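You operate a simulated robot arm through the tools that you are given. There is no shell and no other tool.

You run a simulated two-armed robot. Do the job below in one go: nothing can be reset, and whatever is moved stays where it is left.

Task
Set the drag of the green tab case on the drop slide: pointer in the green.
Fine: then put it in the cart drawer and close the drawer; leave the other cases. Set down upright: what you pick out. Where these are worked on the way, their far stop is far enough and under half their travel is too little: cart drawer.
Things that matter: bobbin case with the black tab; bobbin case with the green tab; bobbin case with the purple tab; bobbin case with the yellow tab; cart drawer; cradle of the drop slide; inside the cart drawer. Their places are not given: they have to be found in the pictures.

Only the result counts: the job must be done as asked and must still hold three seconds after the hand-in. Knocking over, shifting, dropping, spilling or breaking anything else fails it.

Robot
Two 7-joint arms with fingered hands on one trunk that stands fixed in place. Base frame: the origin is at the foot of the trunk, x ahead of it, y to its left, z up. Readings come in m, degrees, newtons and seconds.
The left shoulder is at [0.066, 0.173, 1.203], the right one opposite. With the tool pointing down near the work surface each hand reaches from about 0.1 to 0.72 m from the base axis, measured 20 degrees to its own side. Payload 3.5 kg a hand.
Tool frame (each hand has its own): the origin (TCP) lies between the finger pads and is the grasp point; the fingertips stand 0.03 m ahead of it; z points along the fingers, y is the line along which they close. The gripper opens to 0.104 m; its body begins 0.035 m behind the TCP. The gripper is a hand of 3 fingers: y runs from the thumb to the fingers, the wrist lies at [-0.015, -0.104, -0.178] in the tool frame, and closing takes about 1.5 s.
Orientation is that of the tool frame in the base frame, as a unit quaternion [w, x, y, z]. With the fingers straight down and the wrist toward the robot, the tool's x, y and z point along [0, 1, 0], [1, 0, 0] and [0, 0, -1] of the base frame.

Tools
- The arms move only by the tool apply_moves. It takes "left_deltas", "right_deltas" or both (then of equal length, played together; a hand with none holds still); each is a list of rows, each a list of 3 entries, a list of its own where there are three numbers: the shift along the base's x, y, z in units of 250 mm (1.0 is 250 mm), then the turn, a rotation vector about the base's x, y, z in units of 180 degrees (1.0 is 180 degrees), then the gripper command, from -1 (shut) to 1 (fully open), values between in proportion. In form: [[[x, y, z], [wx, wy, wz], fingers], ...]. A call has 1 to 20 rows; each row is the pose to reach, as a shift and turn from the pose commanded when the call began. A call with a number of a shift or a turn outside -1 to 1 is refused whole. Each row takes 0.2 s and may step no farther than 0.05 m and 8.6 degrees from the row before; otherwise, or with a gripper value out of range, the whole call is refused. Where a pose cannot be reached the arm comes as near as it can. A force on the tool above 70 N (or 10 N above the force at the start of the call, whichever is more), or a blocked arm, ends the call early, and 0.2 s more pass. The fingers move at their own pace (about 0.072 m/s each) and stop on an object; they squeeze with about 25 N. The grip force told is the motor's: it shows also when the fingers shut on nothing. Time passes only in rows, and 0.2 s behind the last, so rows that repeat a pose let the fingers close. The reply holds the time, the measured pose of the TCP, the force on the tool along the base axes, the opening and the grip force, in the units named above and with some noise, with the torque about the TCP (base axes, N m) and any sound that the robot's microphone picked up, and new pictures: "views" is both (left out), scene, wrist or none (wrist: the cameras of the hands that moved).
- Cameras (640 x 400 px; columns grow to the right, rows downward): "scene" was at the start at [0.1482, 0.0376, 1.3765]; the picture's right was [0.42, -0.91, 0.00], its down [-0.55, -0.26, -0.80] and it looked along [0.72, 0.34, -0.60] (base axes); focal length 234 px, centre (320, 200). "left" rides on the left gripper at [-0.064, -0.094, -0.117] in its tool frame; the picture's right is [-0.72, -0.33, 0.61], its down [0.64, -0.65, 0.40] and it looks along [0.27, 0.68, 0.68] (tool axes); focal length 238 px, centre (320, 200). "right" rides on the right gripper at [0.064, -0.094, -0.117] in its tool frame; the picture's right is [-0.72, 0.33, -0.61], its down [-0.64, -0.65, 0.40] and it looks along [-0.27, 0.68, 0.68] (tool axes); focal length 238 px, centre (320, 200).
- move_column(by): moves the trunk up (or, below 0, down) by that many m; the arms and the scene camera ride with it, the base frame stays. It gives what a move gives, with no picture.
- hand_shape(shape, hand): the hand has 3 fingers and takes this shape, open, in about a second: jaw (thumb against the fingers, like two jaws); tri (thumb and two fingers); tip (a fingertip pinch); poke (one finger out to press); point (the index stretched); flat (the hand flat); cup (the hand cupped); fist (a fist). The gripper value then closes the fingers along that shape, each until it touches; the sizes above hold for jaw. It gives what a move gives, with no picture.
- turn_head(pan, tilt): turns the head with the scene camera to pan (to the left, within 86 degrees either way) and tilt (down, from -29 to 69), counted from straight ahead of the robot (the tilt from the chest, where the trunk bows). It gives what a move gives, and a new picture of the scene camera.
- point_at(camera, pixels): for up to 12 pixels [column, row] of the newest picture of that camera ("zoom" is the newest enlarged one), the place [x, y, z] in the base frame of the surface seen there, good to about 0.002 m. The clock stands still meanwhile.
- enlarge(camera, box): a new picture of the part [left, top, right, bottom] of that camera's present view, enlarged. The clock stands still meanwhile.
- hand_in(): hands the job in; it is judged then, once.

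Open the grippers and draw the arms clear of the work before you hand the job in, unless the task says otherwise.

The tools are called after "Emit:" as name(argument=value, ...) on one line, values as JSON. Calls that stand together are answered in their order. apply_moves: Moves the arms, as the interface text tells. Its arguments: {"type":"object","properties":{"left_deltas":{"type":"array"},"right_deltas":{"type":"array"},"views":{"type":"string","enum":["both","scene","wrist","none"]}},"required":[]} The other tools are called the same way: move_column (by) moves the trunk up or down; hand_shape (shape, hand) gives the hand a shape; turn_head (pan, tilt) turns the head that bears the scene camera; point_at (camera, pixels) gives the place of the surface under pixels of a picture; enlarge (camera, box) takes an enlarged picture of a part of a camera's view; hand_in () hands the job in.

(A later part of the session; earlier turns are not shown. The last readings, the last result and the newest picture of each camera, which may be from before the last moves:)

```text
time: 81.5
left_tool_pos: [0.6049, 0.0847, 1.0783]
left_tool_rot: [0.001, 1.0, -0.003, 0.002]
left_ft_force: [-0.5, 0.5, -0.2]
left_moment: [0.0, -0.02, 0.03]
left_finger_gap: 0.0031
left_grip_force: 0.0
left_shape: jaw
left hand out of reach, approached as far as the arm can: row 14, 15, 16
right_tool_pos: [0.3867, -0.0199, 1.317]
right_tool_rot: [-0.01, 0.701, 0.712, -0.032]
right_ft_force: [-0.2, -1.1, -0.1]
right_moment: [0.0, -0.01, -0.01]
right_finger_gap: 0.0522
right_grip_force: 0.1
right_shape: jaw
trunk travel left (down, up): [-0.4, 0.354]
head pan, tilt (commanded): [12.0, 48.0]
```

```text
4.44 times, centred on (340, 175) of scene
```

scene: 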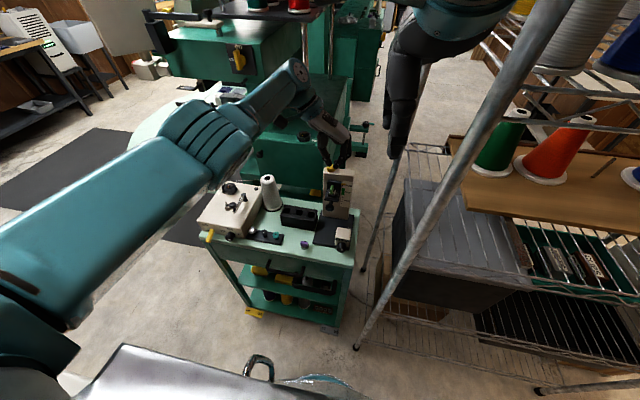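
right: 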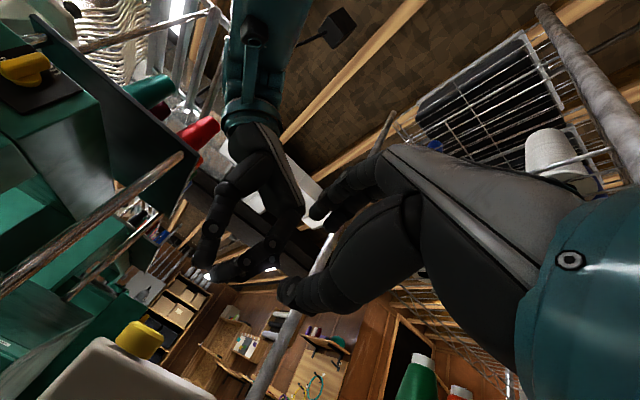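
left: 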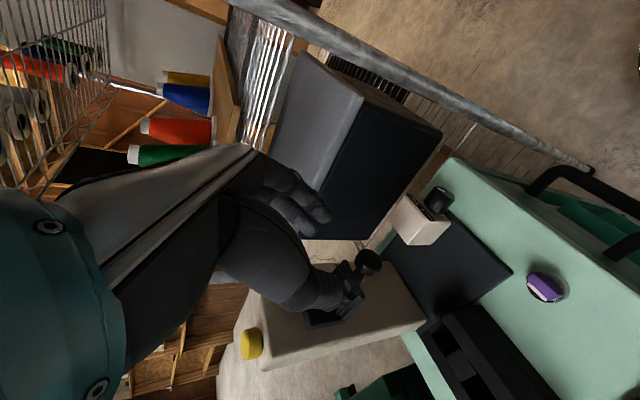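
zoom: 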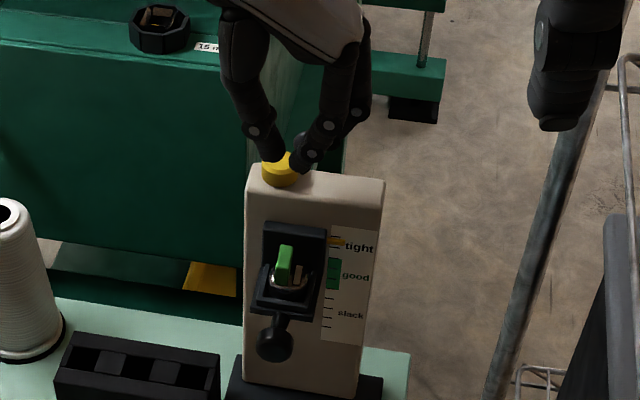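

At x≥0.605 the upright hand is out of reach now; pitching the hand back 20° brings the wrist closer. I pitch and move to hover with the thumb above the button.

Emit:
apply_moves(left_deltas=[[[0.01, 0, 0.01], [0, -0.04, 0], -0.95], [[0.03, 0.002, 0], [0, -0.08, 0], -0.95], [[0.05, 0.003, -0.03], [0, -0.111, 0], -0.95], [[0.064, 0.003, -0.06], [0, -0.111, 0], -0.95], [[0.064, 0.003, -0.06], [0, -0.111, 0], -0.95]], views="scene")

Emit:
enlarge(camera="scene", box=[305, 130, 375, 220])

```text
time: 82.7
left_tool_pos: [0.6208, 0.0868, 1.0629]
left_tool_rot: [0.0, 0.985, -0.003, 0.174]
left_ft_force: [-0.5, -0.1, 0.4]
left_moment: [0.01, 0.0, 0.0]
left_finger_gap: 0.0026
left_grip_force: 0.1
left_shape: jaw
right_tool_pos: [0.3855, -0.0199, 1.3175]
right_tool_rot: [-0.011, 0.701, 0.712, -0.031]
right_ft_force: [0.0, -0.3, -0.2]
right_moment: [0.03, -0.01, 0.01]
right_finger_gap: 0.0519
right_grip_force: 0.2
right_shape: jaw
trunk travel left (down, up): [-0.4, 0.354]
head pan, tilt (commanded): [12.0, 48.0]
```

scene: 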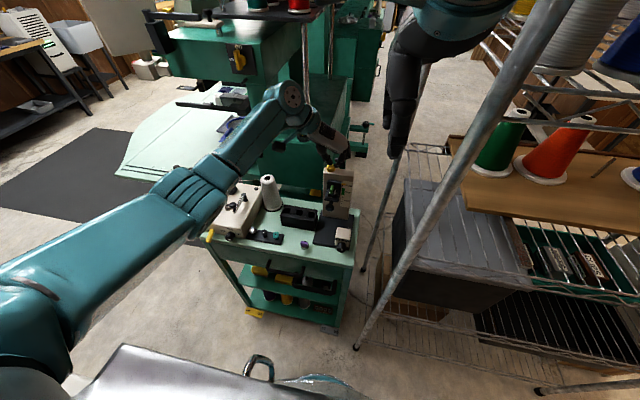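

```text
4.44 times, centred on (340, 175) of scene
```

zoom: 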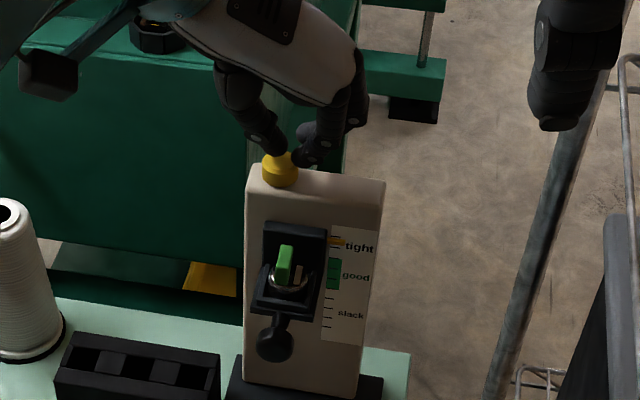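

The thumb is over the button. I press down.

Emit:
apply_moves(left_deltas=[[[0, 0, -0.014], [0, 0, 0], -0.95], [[0, 0, -0.026], [0, 0, 0], -0.95], [[0, 0, -0.036], [0, 0, 0], -0.95], [[0, 0, -0.044], [0, 0, 0], -0.95], [[0, 0, -0.05], [0, 0, 0], -0.95], [[0, 0, -0.05], [0, 0, 0], -0.95]], views="scene")

Emit:
enlarge(camera="scene", box=[305, 130, 375, 220])

```text
time: 84.1
left_tool_pos: [0.6226, 0.0857, 1.051]
left_tool_rot: [0.001, 0.984, -0.002, 0.176]
left_ft_force: [-2.0, 0.7, 14.6]
left_moment: [0.22, -0.13, 0.03]
left_finger_gap: 0.0029
left_grip_force: 0.0
left_shape: jaw
right_tool_pos: [0.3855, -0.0199, 1.3179]
right_tool_rot: [-0.011, 0.701, 0.712, -0.031]
right_ft_force: [-0.5, 0.9, -0.3]
right_moment: [-0.01, 0.0, 0.02]
right_finger_gap: 0.0519
right_grip_force: 0.0
right_shape: jaw
trunk travel left (down, up): [-0.4, 0.354]
head pan, tilt (commanded): [12.0, 48.0]
heard: click
```

scene: 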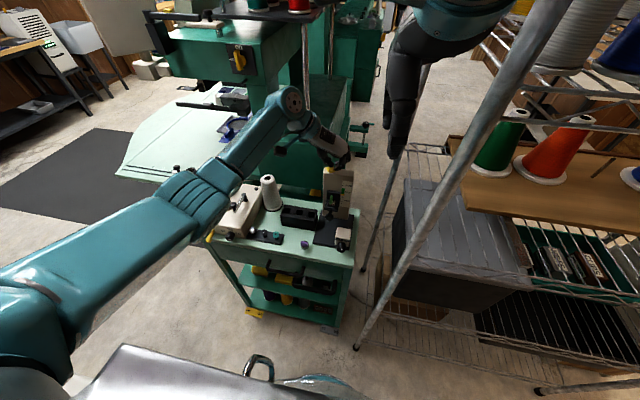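

```text
4.44 times, centred on (340, 175) of scene
```

zoom: 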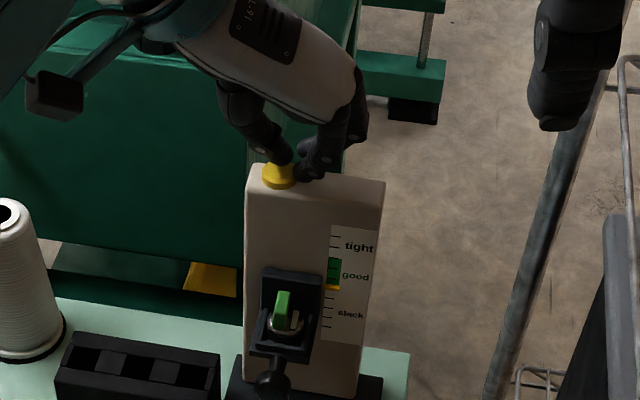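

A larger drop: the pointer is now near the lower edge of the green. I zoom in for the exact reading.

Emit:
enlarge(camera="scene", box=[315, 170, 355, 220])

```text
8.00 times, centred on (335, 195) of scene
```

zoom: 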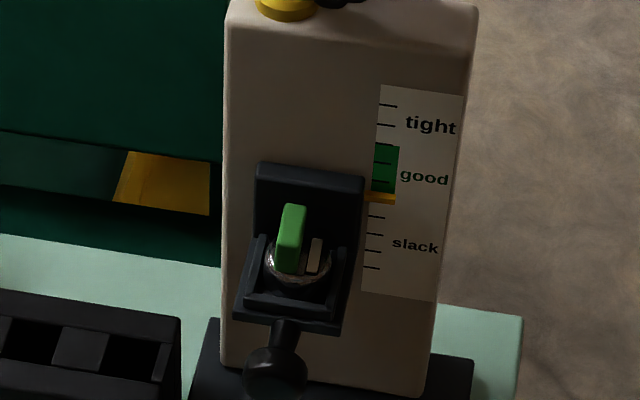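

The pointer reads about 5 ticks (bottom edge of green) after 116° total, versus 2 ticks at 56°; I need to turn back about 20° clockwise. I return to the knob pre-grasp with no lean.

Emit:
apply_moves(left_deltas=[[[-0.03, -0.003, 0.096], [0, 0, 0], -0.95], [[-0.15, -0.015, 0.15], [0, 0, 0], -0.95], [[-0.31, -0.039, 0.15], [0, -0.028, 0], -0.95], [[-0.45, -0.071, 0.096], [0, -0.028, 0], -0.8], [[-0.53, -0.111, -0.024], [0, -0.028, 0], -0.5], [[-0.57, -0.151, -0.164], [0, -0.028, 0], -0.3], [[-0.581, -0.183, -0.324], [0, -0.028, 0], -0.3], [[-0.581, -0.207, -0.464], [0, -0.028, 0], -0.3], [[-0.61, -0.212, -0.58], [0, -0.028, 0], -0.3], [[-0.636, -0.216, -0.688], [0, -0.028, 0], -0.3], [[-0.636, -0.216, -0.688], [0, -0.028, 0], -0.3]], views="both")

Emit:
enlarge(camera="left", box=[250, 150, 430, 320])

Emit:
enlarge(camera="scene", box=[290, 150, 370, 260])

```text
time: 86.5
left_tool_pos: [0.4658, 0.0313, 0.8742]
left_tool_rot: [0.0, 0.976, -0.002, 0.218]
left_ft_force: [1.4, -0.6, -0.5]
left_moment: [0.01, 0.0, -0.03]
left_finger_gap: 0.0356
left_grip_force: 0.0
left_shape: jaw
right_tool_pos: [0.3844, -0.0188, 1.3171]
right_tool_rot: [-0.011, 0.701, 0.712, -0.031]
right_ft_force: [0.1, -0.1, -0.5]
right_moment: [-0.02, 0.03, -0.02]
right_finger_gap: 0.0522
right_grip_force: 0.0
right_shape: jaw
trunk travel left (down, up): [-0.4, 0.354]
head pan, tilt (commanded): [12.0, 48.0]
```

scene: 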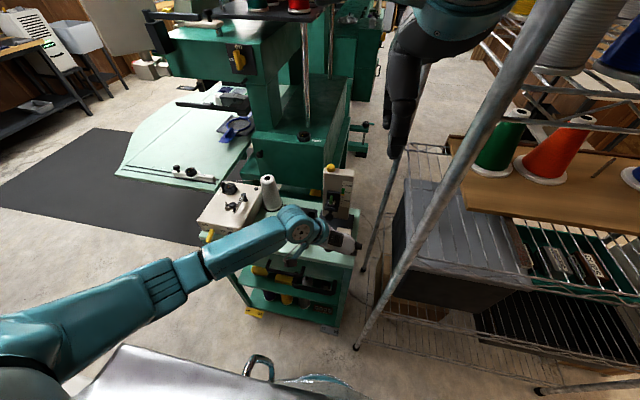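
left: 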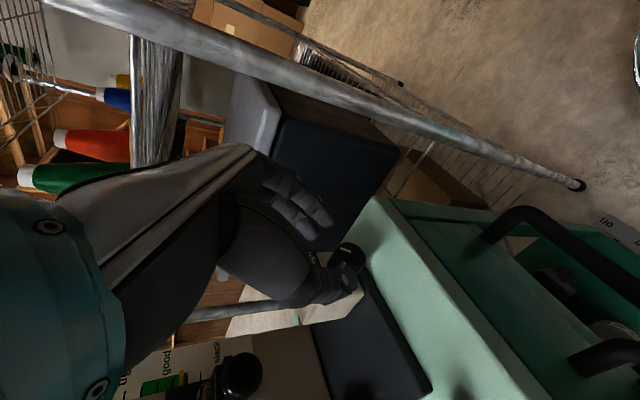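

```text
2.35 times, centred on (340, 235) of left
```

zoom: 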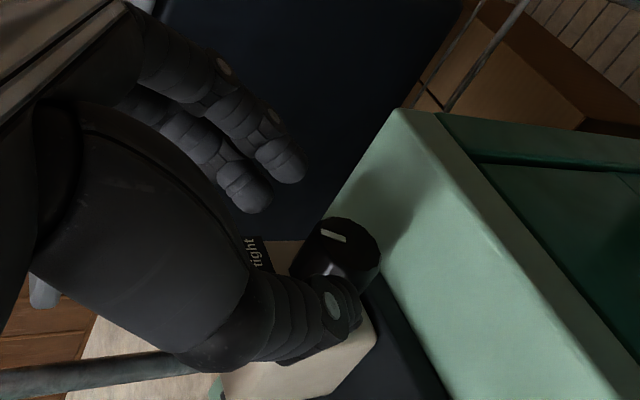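

```text
3.64 times, centred on (330, 205) of scene
```

zoom: 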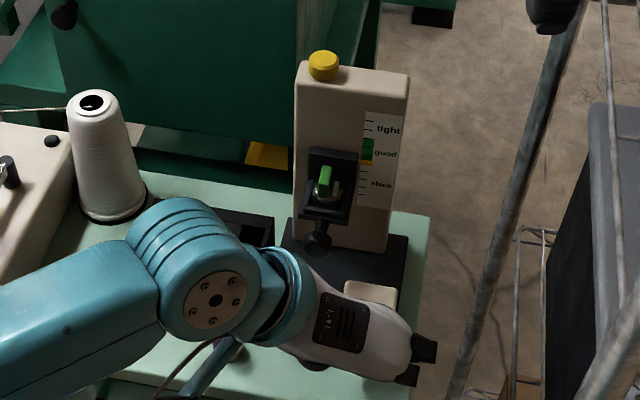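

Aligned. I close on the knob and turn it 20° clockwise (toward tight).

Emit:
apply_moves(left_deltas=[[[0.02, 0.001, -0.045], [0, 0, 0], -0.3], [[0.042, 0.002, -0.09], [0, 0, 0], -0.3], [[0.042, 0.002, -0.09], [0, 0, 0], -0.4], [[0.042, 0.002, -0.09], [0, 0, 0], -0.8], [[0.042, 0.002, -0.09], [0, 0, 0], -1], [[0.042, 0.002, -0.09], [0, 0, 0], -1], [[0.042, 0.002, -0.09], [0, 0, 0], -1], [[0.042, -0.0072, -0.0896], [0.0389, 0, 0], -1], [[0.042, -0.0164, -0.0904], [0.0778, 0, 0], -1], [[0.042, -0.024, -0.092], [0.1111, 0, 0], -1], [[0.042, -0.024, -0.092], [0.1111, 0, 0], -1]], views="wrist")

Emit:
enlarge(camera="left", box=[250, 150, 430, 320])

```text
time: 88.9
left_tool_pos: [0.4735, 0.0246, 0.853]
left_tool_rot: [-0.17, 0.961, -0.041, 0.212]
left_ft_force: [-4.7, -2.5, -10.2]
left_moment: [-0.11, 0.25, -0.21]
left_finger_gap: 0.0174
left_grip_force: 25.3
left_shape: jaw
right_tool_pos: [0.3876, -0.0188, 1.3172]
right_tool_rot: [-0.011, 0.7, 0.713, -0.031]
right_ft_force: [0.0, -0.2, -0.4]
right_moment: [0.0, 0.0, 0.0]
right_finger_gap: 0.0518
right_grip_force: 0.1
right_shape: jaw
trunk travel left (down, up): [-0.4, 0.354]
head pan, tilt (commanded): [12.0, 48.0]
```

left: 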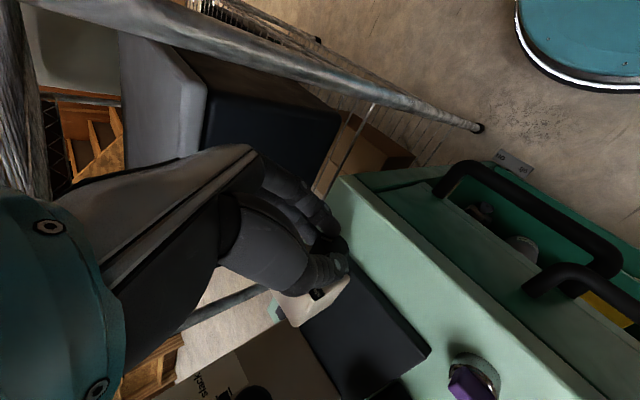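

```text
2.35 times, centred on (340, 235) of left
```

zoom: 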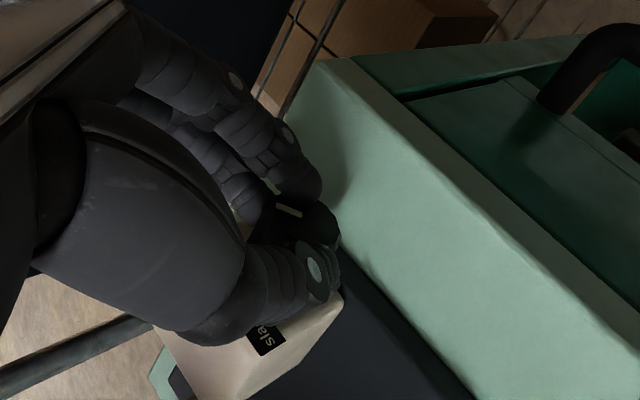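

The mark turned back by about 20°. I release, back out, straighten and go to the pre-grasp in front of the lowered ball handle.

Emit:
apply_moves(left_deltas=[[[0, 0, 0], [0, 0, 0], -0.5], [[0, 0, 0], [0, 0, 0], -0.45], [[-0.025, -0.019, 0.051], [0, 0, 0], -0.45], [[-0.051, -0.037, 0.102], [0, 0, 0], -0.45], [[-0.076, -0.056, 0.153], [0, 0, 0], -0.45], [[-0.076, -0.04, 0.22], [-0.04, 0, 0], -0.4], [[-0.06, 0, 0.3], [-0.08, 0, 0], -0.3], [[-0.03, 0.06, 0.4], [-0.111, 0, 0], -0.2], [[0.02, 0.13, 0.46], [-0.111, 0, 0], -0.13], [[0.08, 0.19, 0.49], [-0.111, 0, 0], -0.13], [[0.137, 0.222, 0.5], [-0.111, 0, 0], -0.13], [[0.137, 0.222, 0.5], [-0.111, 0, 0], -0.13]], views="both")

Emit:
enlarge(camera="scene", box=[290, 150, 370, 260])

Emit:
enlarge(camera="left", box=[250, 150, 430, 320])

Emit:
point_at(camera="left", pixels=[[360, 262], [355, 255], [370, 265], [365, 275], [372, 255]])

```text
time: 91.5
left_tool_pos: [0.5077, 0.0828, 0.9774]
left_tool_rot: [0.0, 0.976, -0.003, 0.217]
left_ft_force: [-0.8, 0.4, -0.6]
left_moment: [-0.02, 0.03, -0.03]
left_finger_gap: 0.045
left_grip_force: 0.0
left_shape: jaw
right_tool_pos: [0.3861, -0.019, 1.3173]
right_tool_rot: [-0.012, 0.701, 0.712, -0.031]
right_ft_force: [0.2, 0.5, -0.7]
right_moment: [0.02, 0.01, -0.01]
right_finger_gap: 0.0521
right_grip_force: 0.0
right_shape: jaw
trunk travel left (down, up): [-0.4, 0.354]
head pan, tilt (commanded): [12.0, 48.0]
```

scene: 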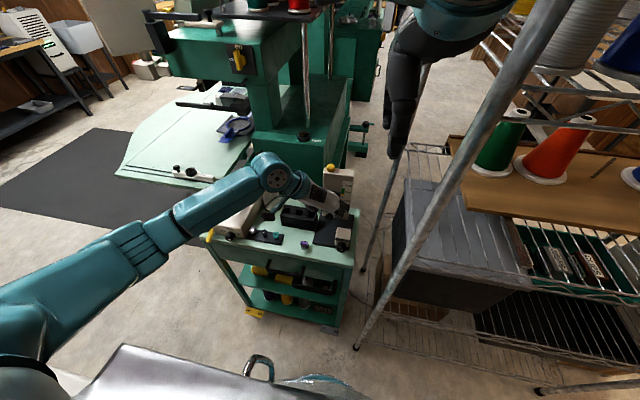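
left: 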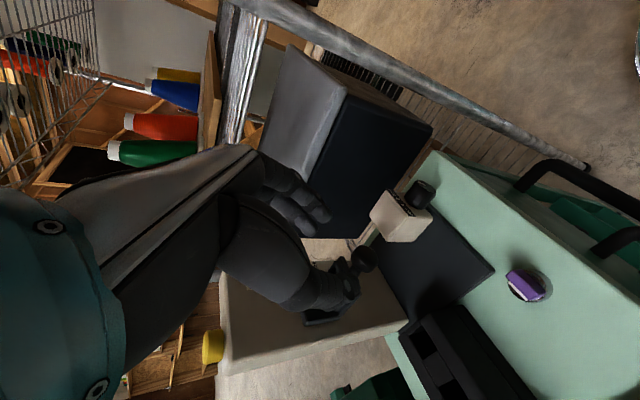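

```text
3.64 times, centred on (330, 205) of scene
```

zoom: 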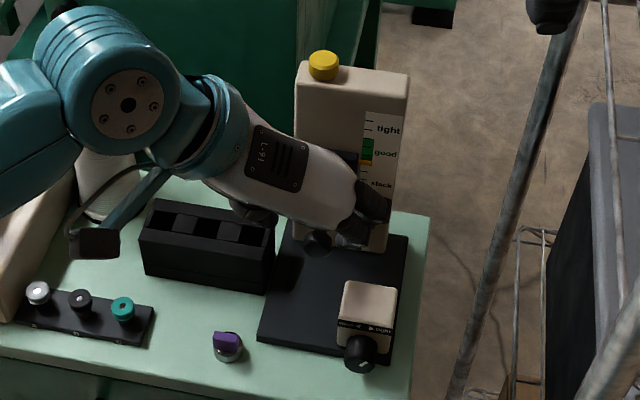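

```text
2.35 times, centred on (340, 235) of left
```

zoom: 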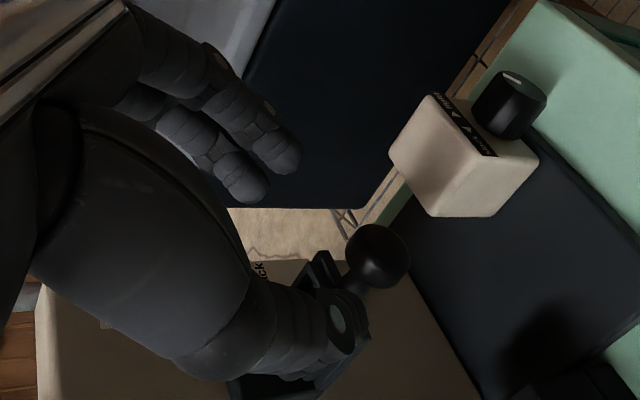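

```text
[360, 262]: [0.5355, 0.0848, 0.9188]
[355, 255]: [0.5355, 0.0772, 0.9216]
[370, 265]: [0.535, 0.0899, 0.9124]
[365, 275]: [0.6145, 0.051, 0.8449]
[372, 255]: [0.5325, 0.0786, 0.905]
```

Ball centre ≈ (0.543,0.0805,0.910). I grip it and lift the cradle ~49 mm in small steps.

Emit:
apply_moves(left_deltas=[[[0.034, -0.003, -0.069], [0, 0, 0], -0.13], [[0.068, -0.006, -0.138], [0, 0, 0], -0.13], [[0.101, -0.009, -0.206], [0, 0, 0], -0.13], [[0.101, -0.009, -0.206], [0, 0, 0], -0.13], [[0.101, -0.009, -0.206], [0, 0, 0], -0.5], [[0.101, -0.009, -0.206], [0, 0, 0], -0.9], [[0.101, -0.009, -0.206], [0, 0, 0], -0.9], [[0.101, -0.009, -0.206], [0, 0, 0], -0.9], [[0.101, -0.009, -0.182], [0, 0, 0], -0.9], [[0.101, -0.009, -0.158], [0, 0, 0], -0.9], [[0.101, -0.009, -0.134], [0, 0, 0], -0.9], [[0.101, -0.009, -0.11], [0, 0, 0], -0.9], [[0.101, -0.009, -0.086], [0, 0, 0], -0.9], [[0.101, -0.009, -0.062], [0, 0, 0], -0.9], [[0.101, -0.009, -0.038], [0, 0, 0], -0.9], [[0.101, -0.009, -0.02], [0, 0, 0], -0.9], [[0.101, -0.009, -0.02], [0, 0, 0], -0.9]], views="scene")

Emit:
enlarge(camera="scene", box=[310, 155, 360, 220])

```text
time: 95.1
left_tool_pos: [0.533, 0.0818, 0.9731]
left_tool_rot: [-0.001, 0.976, -0.003, 0.216]
left_ft_force: [-2.9, -0.5, -3.4]
left_moment: [0.03, 0.04, -0.02]
left_finger_gap: 0.0133
left_grip_force: 24.8
left_shape: jaw
right_tool_pos: [0.386, -0.0189, 1.3177]
right_tool_rot: [-0.011, 0.701, 0.713, -0.031]
right_ft_force: [-0.9, 0.2, 1.2]
right_moment: [-0.03, 0.02, 0.0]
right_finger_gap: 0.0519
right_grip_force: 0.1
right_shape: jaw
trunk travel left (down, up): [-0.4, 0.354]
head pan, tilt (commanded): [12.0, 48.0]
```

scene: 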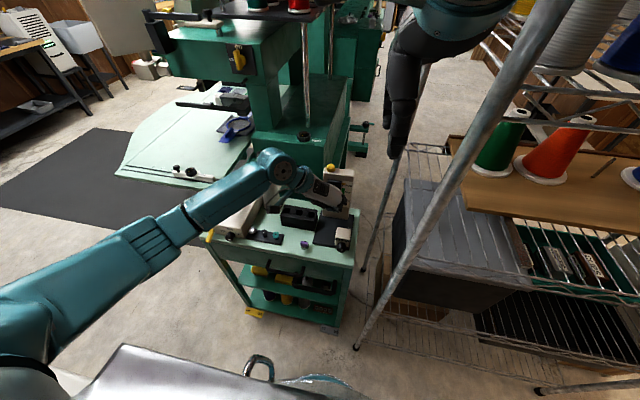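

```text
6.15 times, centred on (335, 188) of scene
```

zoom: 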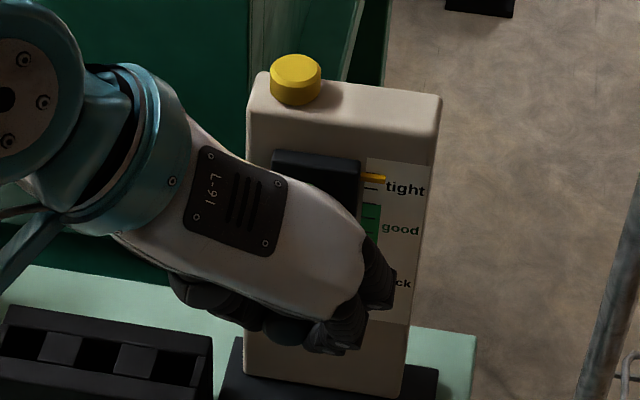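

Same height as last time before the stop. I push to the stop, release, go over to the button and press it, all in one sequence as before.

Emit:
apply_moves(left_deltas=[[[0, 0, 0.008], [0, 0, 0], -0.9], [[0, 0, 0.016], [0, 0, 0], -0.9], [[0, 0, 0.004], [0, 0, 0], -0.9], [[0, 0, 0.004], [0, 0, 0], -0.5], [[0, 0, 0.004], [0, 0, 0], -0.13], [[0, 0, 0.004], [0, 0, 0], -0.13], [[-0.036, 0, 0.075], [0, 0, 0], -0.13], [[-0.072, 0, 0.145], [0, 0, 0], -0.13], [[-0.1, 0, 0.23], [0, 0, 0], -0.3], [[-0.1, 0.003, 0.36], [0, 0, 0], -0.6], [[-0.04, 0.006, 0.46], [0, 0.028, 0], -0.9], [[0.1, 0.01, 0.475], [0, 0.028, 0], -0.95], [[0.23, 0.015, 0.475], [0, 0.028, 0], -0.95], [[0.33, 0.02, 0.43], [0, 0.028, 0], -0.95], [[0.351, 0.02, 0.365], [0, 0.028, 0], -0.95], [[0.351, 0.02, 0.365], [0, 0.028, 0], -0.95]], views="scene")

Emit:
enlarge(camera="scene", box=[305, 130, 375, 220])

```text
time: 98.5
left_tool_pos: [0.619, 0.0846, 1.0668]
left_tool_rot: [0.0, 0.985, -0.003, 0.174]
left_ft_force: [-0.1, 0.5, 0.2]
left_moment: [-0.03, 0.03, -0.04]
left_finger_gap: 0.0023
left_grip_force: 0.0
left_shape: jaw
right_tool_pos: [0.3859, -0.0203, 1.3167]
right_tool_rot: [-0.01, 0.7, 0.713, -0.03]
right_ft_force: [-0.3, 1.1, -1.3]
right_moment: [0.01, -0.01, 0.0]
right_finger_gap: 0.052
right_grip_force: 0.1
right_shape: jaw
trunk travel left (down, up): [-0.4, 0.354]
head pan, tilt (commanded): [12.0, 48.0]
```

scene: 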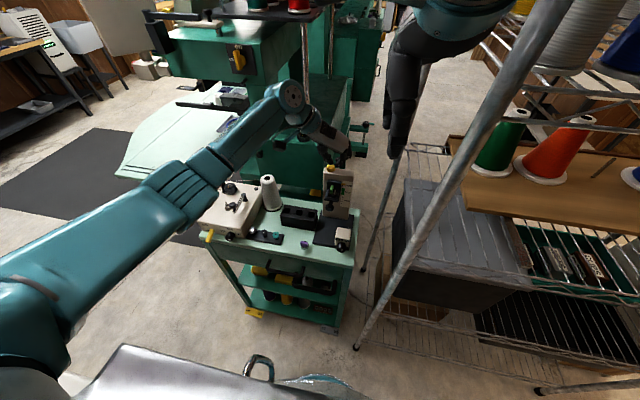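

```text
4.44 times, centred on (340, 175) of scene
```

zoom: 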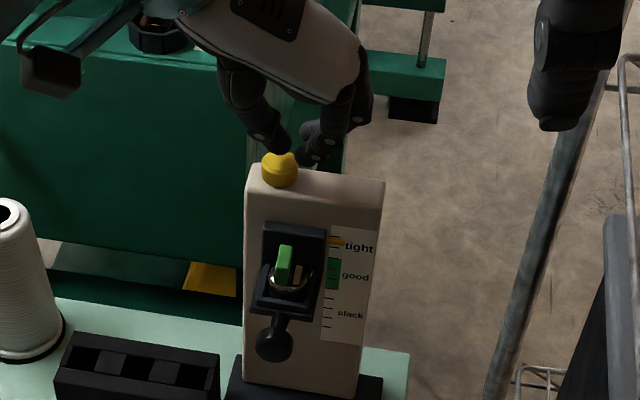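

The cradle is up and the thumb is above the button. I press it down.

Emit:
apply_moves(left_deltas=[[[0.004, 0.004, -0.02], [0, 0, 0], -0.95], [[0.006, 0.006, -0.036], [0, 0, 0], -0.95], [[0.006, 0.006, -0.048], [0, 0, 0], -0.95], [[0.006, 0.006, -0.058], [0, 0, 0], -0.95], [[0.006, 0.006, -0.064], [0, 0, 0], -0.95], [[0.006, 0.006, -0.064], [0, 0, 0], -0.95]], views="scene")

Emit:
enlarge(camera="scene", box=[315, 170, 355, 220])

```text
time: 99.9
left_tool_pos: [0.6209, 0.0861, 1.0515]
left_tool_rot: [0.001, 0.984, -0.002, 0.176]
left_ft_force: [-1.9, 0.1, 12.4]
left_moment: [0.17, -0.12, 0.0]
left_finger_gap: 0.0029
left_grip_force: 0.0
left_shape: jaw
right_tool_pos: [0.3847, -0.0187, 1.3181]
right_tool_rot: [-0.011, 0.701, 0.713, -0.031]
right_ft_force: [0.8, -0.5, 0.6]
right_moment: [-0.01, 0.0, -0.02]
right_finger_gap: 0.052
right_grip_force: 0.1
right_shape: jaw
trunk travel left (down, up): [-0.4, 0.354]
head pan, tilt (commanded): [12.0, 48.0]
heard: click
```

scene: 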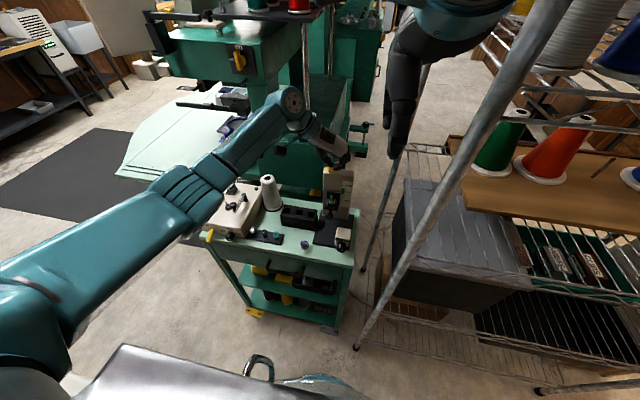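

```text
8.00 times, centred on (335, 195) of scene
```

zoom: 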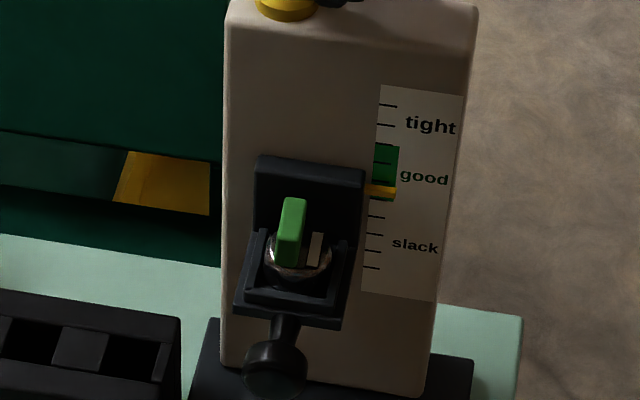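

The pointer is now visibly inside the lower part of the green. I measure pointer and green edges in 3D to judge without parallax.

Emit:
enlarge(camera="scene", box=[335, 180, 350, 200])

```text
16.00 times, centred on (342, 190) of scene
```

zoom: 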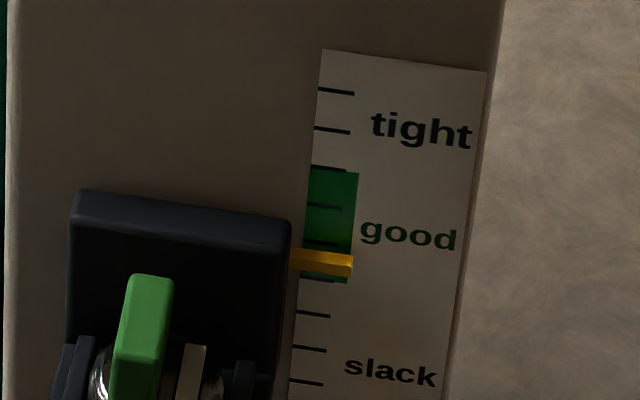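

Emit:
point_at(camera="zoom", pixels=[[335, 262], [320, 256], [345, 266], [330, 255], [330, 271], [340, 172], [335, 280], [330, 168], [320, 280], [335, 208], [320, 240], [325, 345]])

```text
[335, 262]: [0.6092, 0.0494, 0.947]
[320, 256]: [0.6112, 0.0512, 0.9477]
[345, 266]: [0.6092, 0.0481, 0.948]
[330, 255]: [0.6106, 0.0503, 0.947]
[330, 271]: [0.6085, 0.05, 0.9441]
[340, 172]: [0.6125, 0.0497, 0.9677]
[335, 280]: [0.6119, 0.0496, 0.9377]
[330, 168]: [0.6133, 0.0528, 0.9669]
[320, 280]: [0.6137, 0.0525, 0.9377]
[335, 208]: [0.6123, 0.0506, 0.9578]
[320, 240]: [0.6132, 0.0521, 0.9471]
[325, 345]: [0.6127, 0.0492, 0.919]
```

The pointer (z≈0.9455) is inside the green band (0.937–0.968) with good margin. I leave the button, retract the left hand to in front of the cart, and check that the reading holds.

Emit:
apply_moves(left_deltas=[[[-0.01, 0, 0.06], [0, 0, 0], -0.95], [[-0.1, 0.02, 0.14], [0, 0, 0], -0.95], [[-0.25, 0.06, 0.15], [0, 0, 0], -0.95], [[-0.4, 0.12, 0.14], [0, -0.02, 0], -0.95], [[-0.55, 0.2, 0.12], [0, -0.028, 0], -0.95], [[-0.66, 0.3, 0.08], [0, -0.028, 0], -0.95], [[-0.72, 0.42, 0.04], [0, -0.028, 0], -0.95], [[-0.76, 0.5, 0], [0, -0.028, 0], -0.95]], views="scene")

Emit:
enlarge(camera="scene", box=[310, 160, 360, 220])

```text
time: 101.7
left_tool_pos: [0.4314, 0.2116, 1.0502]
left_tool_rot: [0.0, 0.976, -0.003, 0.218]
left_ft_force: [-0.4, -0.3, -0.3]
left_moment: [0.02, 0.01, 0.05]
left_finger_gap: 0.0026
left_grip_force: 0.0
left_shape: jaw
right_tool_pos: [0.3857, -0.0191, 1.3179]
right_tool_rot: [-0.011, 0.701, 0.713, -0.031]
right_ft_force: [1.3, -0.3, -0.7]
right_moment: [-0.01, 0.01, -0.02]
right_finger_gap: 0.0518
right_grip_force: 0.1
right_shape: jaw
trunk travel left (down, up): [-0.4, 0.354]
head pan, tilt (commanded): [12.0, 48.0]
```

scene: 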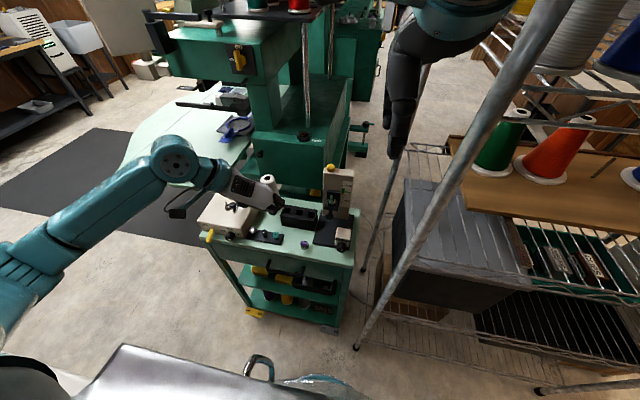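

```text
6.67 times, centred on (335, 190) of scene
```

zoom: 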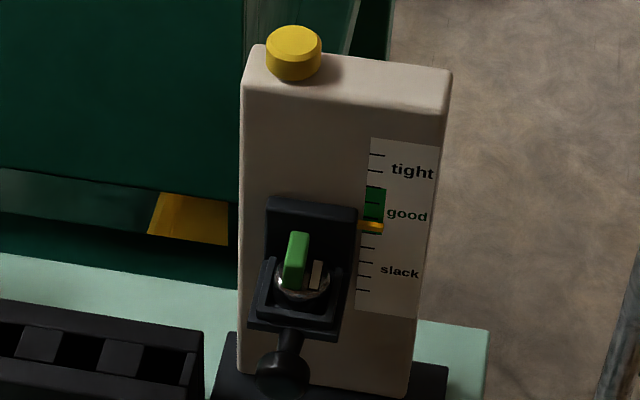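

The reading holds in the green. Now the drawer: I zoom on the cart's front to see the handles.

Emit:
enlarge(camera="scene", box=[225, 215, 365, 315])

Emit:
enlarge(camera="scene", box=[245, 240, 305, 285])

```text
4.00 times, centred on (295, 265) of scene
```

zoom: 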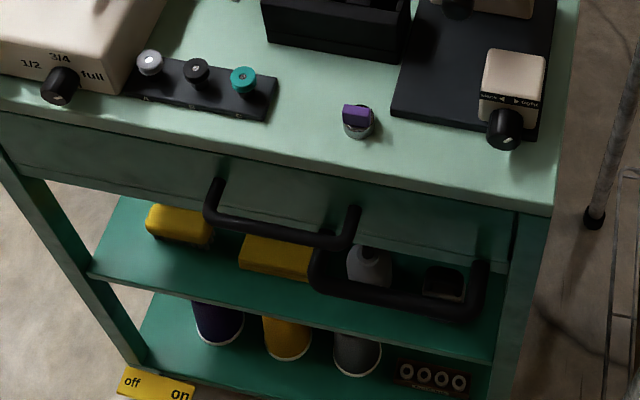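

```text
8.89 times, centred on (275, 262) of scene
```

zoom: 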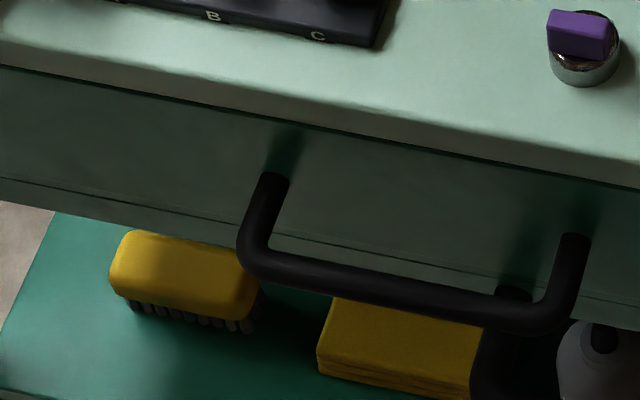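

I measure the upper handle's bar, posts and the drawer front.

Emit:
point_at(camera="zoom", pixels=[[250, 255], [330, 270], [400, 283], [480, 300], [545, 315], [275, 185], [575, 242], [400, 160], [400, 230], [270, 225], [400, 272], [400, 296]])

Emit:
enlarge(camera="left", box=[300, 100, 640, 400])

```text
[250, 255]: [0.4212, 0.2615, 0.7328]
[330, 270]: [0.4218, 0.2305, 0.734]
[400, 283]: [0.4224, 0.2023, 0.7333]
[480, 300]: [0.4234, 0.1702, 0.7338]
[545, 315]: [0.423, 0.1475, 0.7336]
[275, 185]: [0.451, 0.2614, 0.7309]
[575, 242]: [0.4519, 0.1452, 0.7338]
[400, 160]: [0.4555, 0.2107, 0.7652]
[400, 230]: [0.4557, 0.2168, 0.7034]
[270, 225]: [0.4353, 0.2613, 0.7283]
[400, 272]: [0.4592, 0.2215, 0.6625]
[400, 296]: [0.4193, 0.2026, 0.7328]
```

```text
1.33 times, centred on (470, 250) of left
```

zoom: 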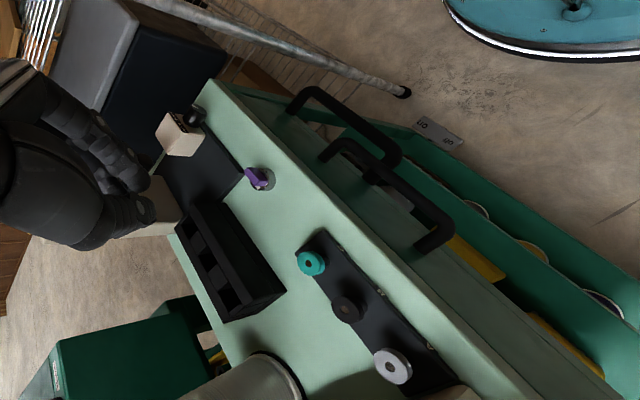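

The upper handle's bar is at (x≈0.4245, y 0.15–0.26, z≈0.728), about 25 mm in front of the drawer face. I lower the trunk back by 0.1 m for better reach there, with the left hand held in free space.

Emit:
move_column(by=-0.1)

```text
time: 103.0
left_tool_pos: [0.4309, 0.2112, 0.9502]
left_tool_rot: [0.0, 0.976, -0.002, 0.218]
left_ft_force: [-0.7, 0.5, 0.6]
left_moment: [-0.01, 0.01, 0.02]
left_finger_gap: 0.0026
left_grip_force: 0.0
left_shape: jaw
right_tool_pos: [0.3848, -0.0198, 1.2173]
right_tool_rot: [-0.011, 0.701, 0.713, -0.03]
right_ft_force: [0.8, 0.1, 1.2]
right_moment: [0.02, 0.0, 0.04]
right_finger_gap: 0.0523
right_grip_force: 0.1
right_shape: jaw
trunk travel left (down, up): [-0.3, 0.454]
head pan, tilt (commanded): [12.0, 48.0]
```

I undo the pitch of the left hand first.

Emit:
apply_moves(left_deltas=[[[0, 0.01, -0.03], [0, 0.0463, 0], -0.95], [[0, 0.02, -0.06], [0, 0.0926, 0], -0.95], [[0, 0.03, -0.08], [0, 0.139, 0], -0.95], [[0, 0.03, -0.08], [0, 0.139, 0], -0.95]], views="none")

```text
time: 104.0
left_tool_pos: [0.4335, 0.2193, 0.9298]
left_tool_rot: [0.001, 1.0, -0.002, 0.0]
left_ft_force: [0.4, 0.4, -0.2]
left_moment: [0.02, 0.01, -0.01]
left_finger_gap: 0.0027
left_grip_force: 0.1
left_shape: jaw
right_tool_pos: [0.3866, -0.0193, 1.2177]
right_tool_rot: [-0.011, 0.701, 0.713, -0.032]
right_ft_force: [-0.5, 0.0, -0.3]
right_moment: [0.05, -0.01, 0.0]
right_finger_gap: 0.0518
right_grip_force: 0.1
right_shape: jaw
trunk travel left (down, up): [-0.3, 0.454]
head pan, tilt (commanded): [12.0, 48.0]
```

Now I yaw the left hand +90° so it closes along x again, drawing slightly back from the cart.

Emit:
apply_moves(left_deltas=[[[0, 0, 0], [0, 0, 0.0455], -0.95], [[-0.005, 0, -0.01], [0, 0, 0.091], -0.95], [[-0.01, 0, -0.02], [0, 0, 0.1365], -0.95], [[-0.015, 0, -0.03], [0, 0, 0.182], -0.95], [[-0.02, 0, -0.04], [0, 0, 0.2275], -0.95], [[-0.025, 0, -0.05], [0, 0, 0.273], -0.95], [[-0.03, 0, -0.06], [0, 0, 0.3185], -0.95], [[-0.035, 0, -0.07], [0, 0, 0.364], -0.95], [[-0.04, 0, -0.08], [0, 0, 0.4095], -0.95], [[-0.045, 0, -0.09], [0, 0, 0.455], -0.95], [[-0.05, 0, -0.1], [0, 0, 0.5], -0.95], [[-0.05, 0, -0.1], [0, 0, 0.5], -0.95]], views="scene")

```text
time: 106.6
left_tool_pos: [0.4195, 0.2183, 0.9042]
left_tool_rot: [0.0, 0.709, 0.706, 0.001]
left_ft_force: [0.0, 0.2, -0.8]
left_moment: [0.02, -0.03, 0.0]
left_finger_gap: 0.0032
left_grip_force: 0.1
left_shape: jaw
right_tool_pos: [0.3861, -0.0185, 1.2181]
right_tool_rot: [-0.011, 0.701, 0.713, -0.032]
right_ft_force: [-1.0, -0.4, 0.2]
right_moment: [0.0, -0.02, 0.03]
right_finger_gap: 0.0523
right_grip_force: 0.0
right_shape: jaw
trunk travel left (down, up): [-0.3, 0.454]
head pan, tilt (commanded): [12.0, 48.0]
```

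scene: 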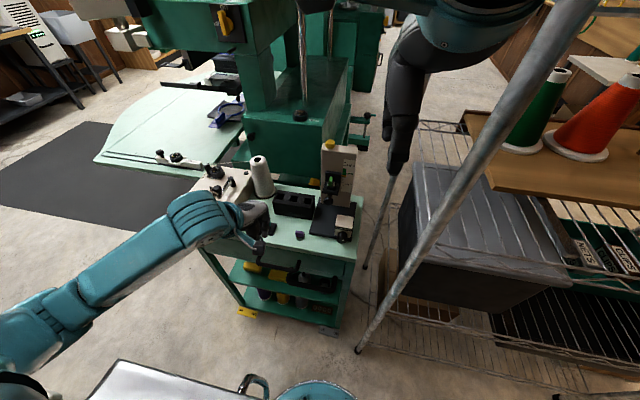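

The left hand now closes along x. I pitch it −35° and lower it to the pre-grasp in front of the drawer handle.

Emit:
apply_moves(left_deltas=[[[-0.06, 0, -0.08], [0, -0.04, 0], -0.8], [[-0.11, -0.005, -0.16], [0, -0.08, 0], -0.6], [[-0.15, -0.01, -0.26], [0, -0.12, 0], -0.42], [[-0.18, -0.013, -0.36], [0, -0.16, 0], -0.42], [[-0.184, -0.013, -0.462], [0, -0.1944, 0], -0.42], [[-0.184, -0.013, -0.462], [0, -0.1944, 0], -0.42]], views="both")

Emit:
enlarge(camera="left", box=[220, 120, 460, 330])

Emit:
enlarge(camera="scene", box=[220, 190, 340, 300])

```text
time: 108.0
left_tool_pos: [0.374, 0.2174, 0.7867]
left_tool_rot: [0.212, 0.676, 0.673, 0.213]
left_ft_force: [1.4, 0.9, -0.3]
left_moment: [0.01, 0.02, 0.02]
left_finger_gap: 0.0297
left_grip_force: 0.2
left_shape: jaw
right_tool_pos: [0.3853, -0.0185, 1.2174]
right_tool_rot: [-0.011, 0.701, 0.713, -0.031]
right_ft_force: [-0.3, 0.2, -0.7]
right_moment: [0.0, -0.03, 0.05]
right_finger_gap: 0.0521
right_grip_force: 0.1
right_shape: jaw
trunk travel left (down, up): [-0.3, 0.454]
head pan, tilt (commanded): [12.0, 48.0]
```

scene: 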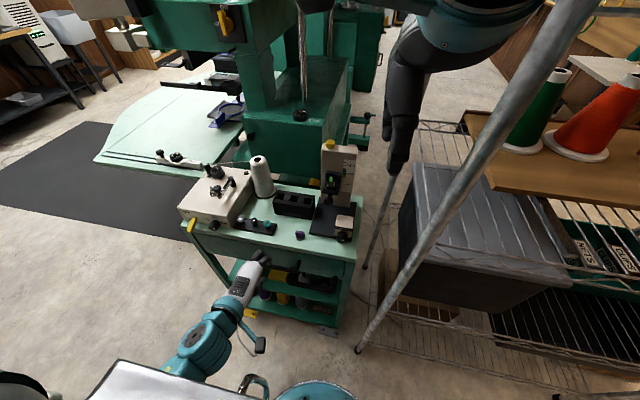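
left: 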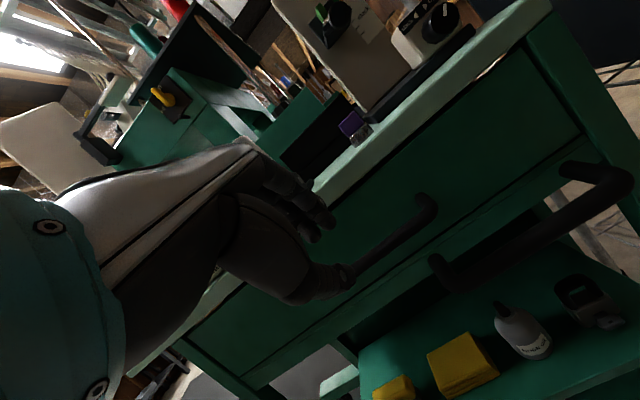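

```text
1.90 times, centred on (340, 225) of left
```

zoom: 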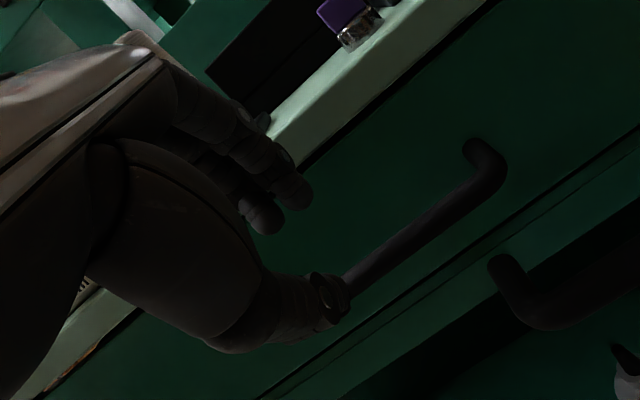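

```text
3.64 times, centred on (280, 245) of scene
```

zoom: 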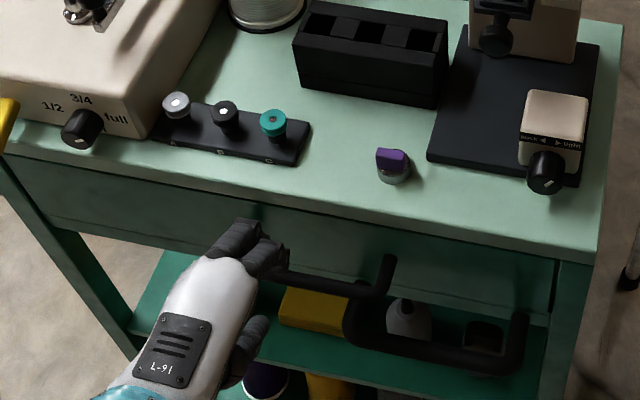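

I measure the bar and the fingertips in the left zoom.

Emit:
enlarge(camera="left", box=[280, 170, 440, 310])

Emit:
point_at(camera="zoom", pixels=[[230, 345], [300, 290], [360, 235], [400, 205], [420, 120], [115, 215], [70, 240], [190, 390], [300, 200], [300, 280], [300, 300], [430, 130]])

```text
2.86 times, centred on (360, 240) of left
```

zoom: 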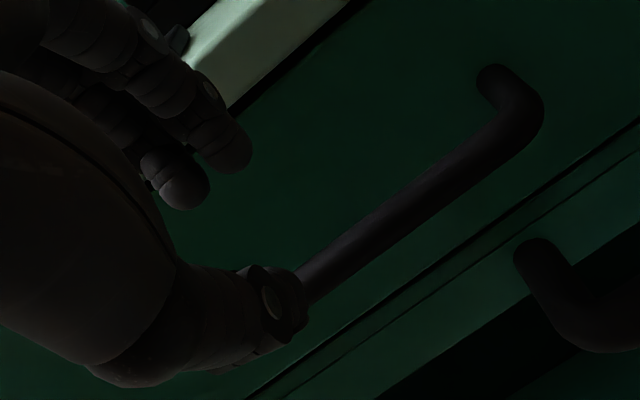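

```text
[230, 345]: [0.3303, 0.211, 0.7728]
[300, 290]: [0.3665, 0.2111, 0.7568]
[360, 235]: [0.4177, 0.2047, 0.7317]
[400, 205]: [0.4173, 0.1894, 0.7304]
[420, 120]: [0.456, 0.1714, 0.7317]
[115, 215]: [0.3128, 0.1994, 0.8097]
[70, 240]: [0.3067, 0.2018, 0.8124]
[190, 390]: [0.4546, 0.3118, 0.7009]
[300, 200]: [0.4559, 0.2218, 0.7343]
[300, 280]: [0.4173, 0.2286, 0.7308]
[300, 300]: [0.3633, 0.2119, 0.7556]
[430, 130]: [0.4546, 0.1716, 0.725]
```

Aligned for a straight advance: finger just over the bar, thumb under. I advance 57 mm along the fingers and close on the bar.

Emit:
apply_moves(left_deltas=[[[0.044, 0, -0.0627], [0, 0, 0], -0.42], [[0.088, 0, -0.1253], [0, 0, 0], -0.42], [[0.132, 0, -0.188], [0, 0, 0], -0.42], [[0.132, 0, -0.188], [0, 0, 0], -0.42], [[0.132, 0, -0.188], [0, 0, 0], -0.8], [[0.132, 0, -0.188], [0, 0, 0], -1], [[0.132, 0, -0.188], [0, 0, 0], -1], [[0.132, 0, -0.188], [0, 0, 0], -1]], views="both")

Emit:
enlarge(camera="left", box=[260, 150, 460, 330])

Emit:
enlarge(camera="scene", box=[220, 190, 340, 300])

```text
time: 109.8
left_tool_pos: [0.4071, 0.2149, 0.7411]
left_tool_rot: [0.212, 0.676, 0.673, 0.214]
left_ft_force: [2.5, -1.3, -2.4]
left_moment: [0.0, -0.03, 0.02]
left_finger_gap: 0.007
left_grip_force: 25.0
left_shape: jaw
right_tool_pos: [0.3867, -0.0185, 1.2175]
right_tool_rot: [-0.01, 0.701, 0.713, -0.031]
right_ft_force: [0.1, 0.2, 0.8]
right_moment: [-0.01, 0.01, -0.01]
right_finger_gap: 0.0522
right_grip_force: 0.1
right_shape: jaw
trunk travel left (down, up): [-0.3, 0.454]
head pan, tilt (commanded): [12.0, 48.0]
```

scene: 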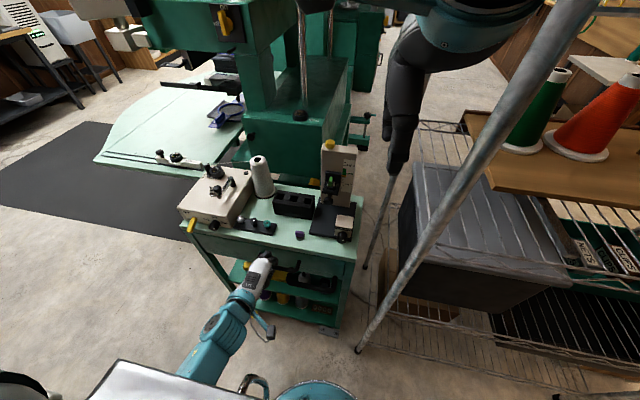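
left: 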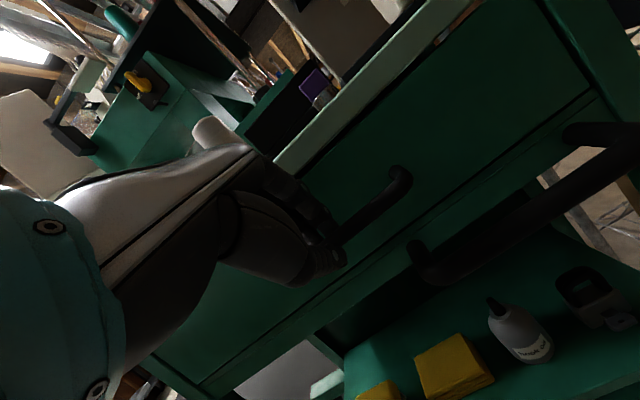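

```text
2.22 times, centred on (360, 240) of left
```

zoom: 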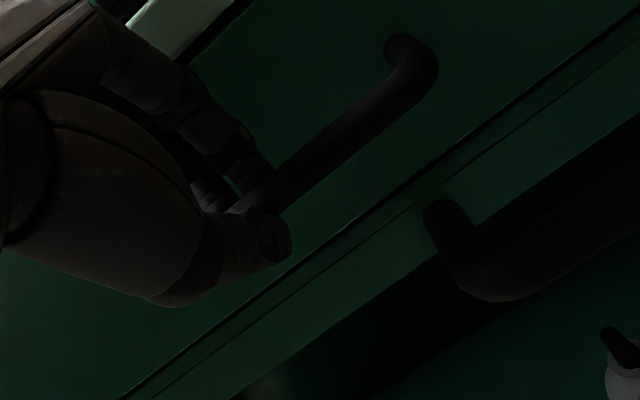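

```text
3.64 times, centred on (280, 245) of scene
```

zoom: 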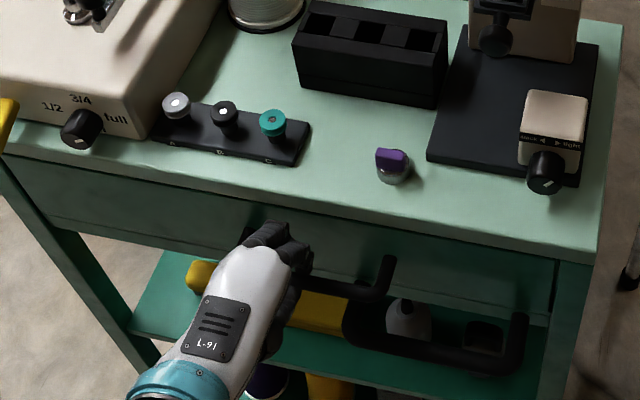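

The bar is held. I pull slowly toward the robot by 60 mm and look.

Emit:
apply_moves(left_deltas=[[[-0.03, 0, 0], [0, 0, 0], -1], [[-0.07, 0, 0], [0, 0, 0], -1], [[-0.11, 0, 0], [0, 0, 0], -1], [[-0.15, 0, 0], [0, 0, 0], -1], [[-0.19, 0, 0], [0, 0, 0], -1], [[-0.24, 0, 0], [0, 0, 0], -1], [[-0.24, 0, 0], [0, 0, 0], -1]], views="scene")

Emit:
enlarge(camera="scene", box=[210, 160, 370, 310])

```text
time: 111.4
left_tool_pos: [0.3461, 0.2156, 0.7404]
left_tool_rot: [0.212, 0.676, 0.673, 0.214]
left_ft_force: [1.4, -2.7, -6.1]
left_moment: [-0.05, 0.06, -0.09]
left_finger_gap: 0.007
left_grip_force: 25.1
left_shape: jaw
right_tool_pos: [0.3859, -0.0198, 1.2167]
right_tool_rot: [-0.011, 0.7, 0.713, -0.03]
right_ft_force: [-0.3, -1.0, 0.0]
right_moment: [-0.01, 0.02, -0.01]
right_finger_gap: 0.0521
right_grip_force: 0.1
right_shape: jaw
trunk travel left (down, up): [-0.3, 0.454]
head pan, tilt (commanded): [12.0, 48.0]
```

scene: 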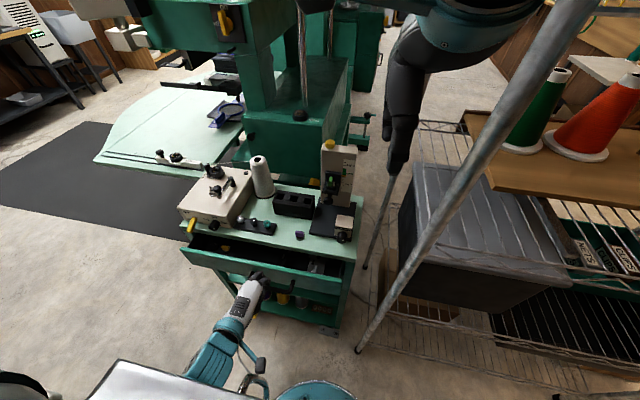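

```text
2.67 times, centred on (290, 235) of scene
```

zoom: 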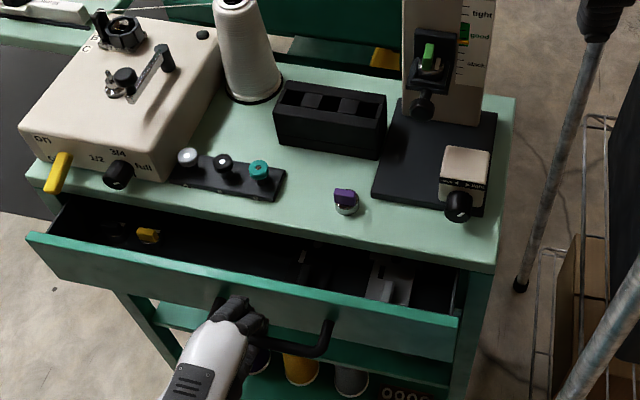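

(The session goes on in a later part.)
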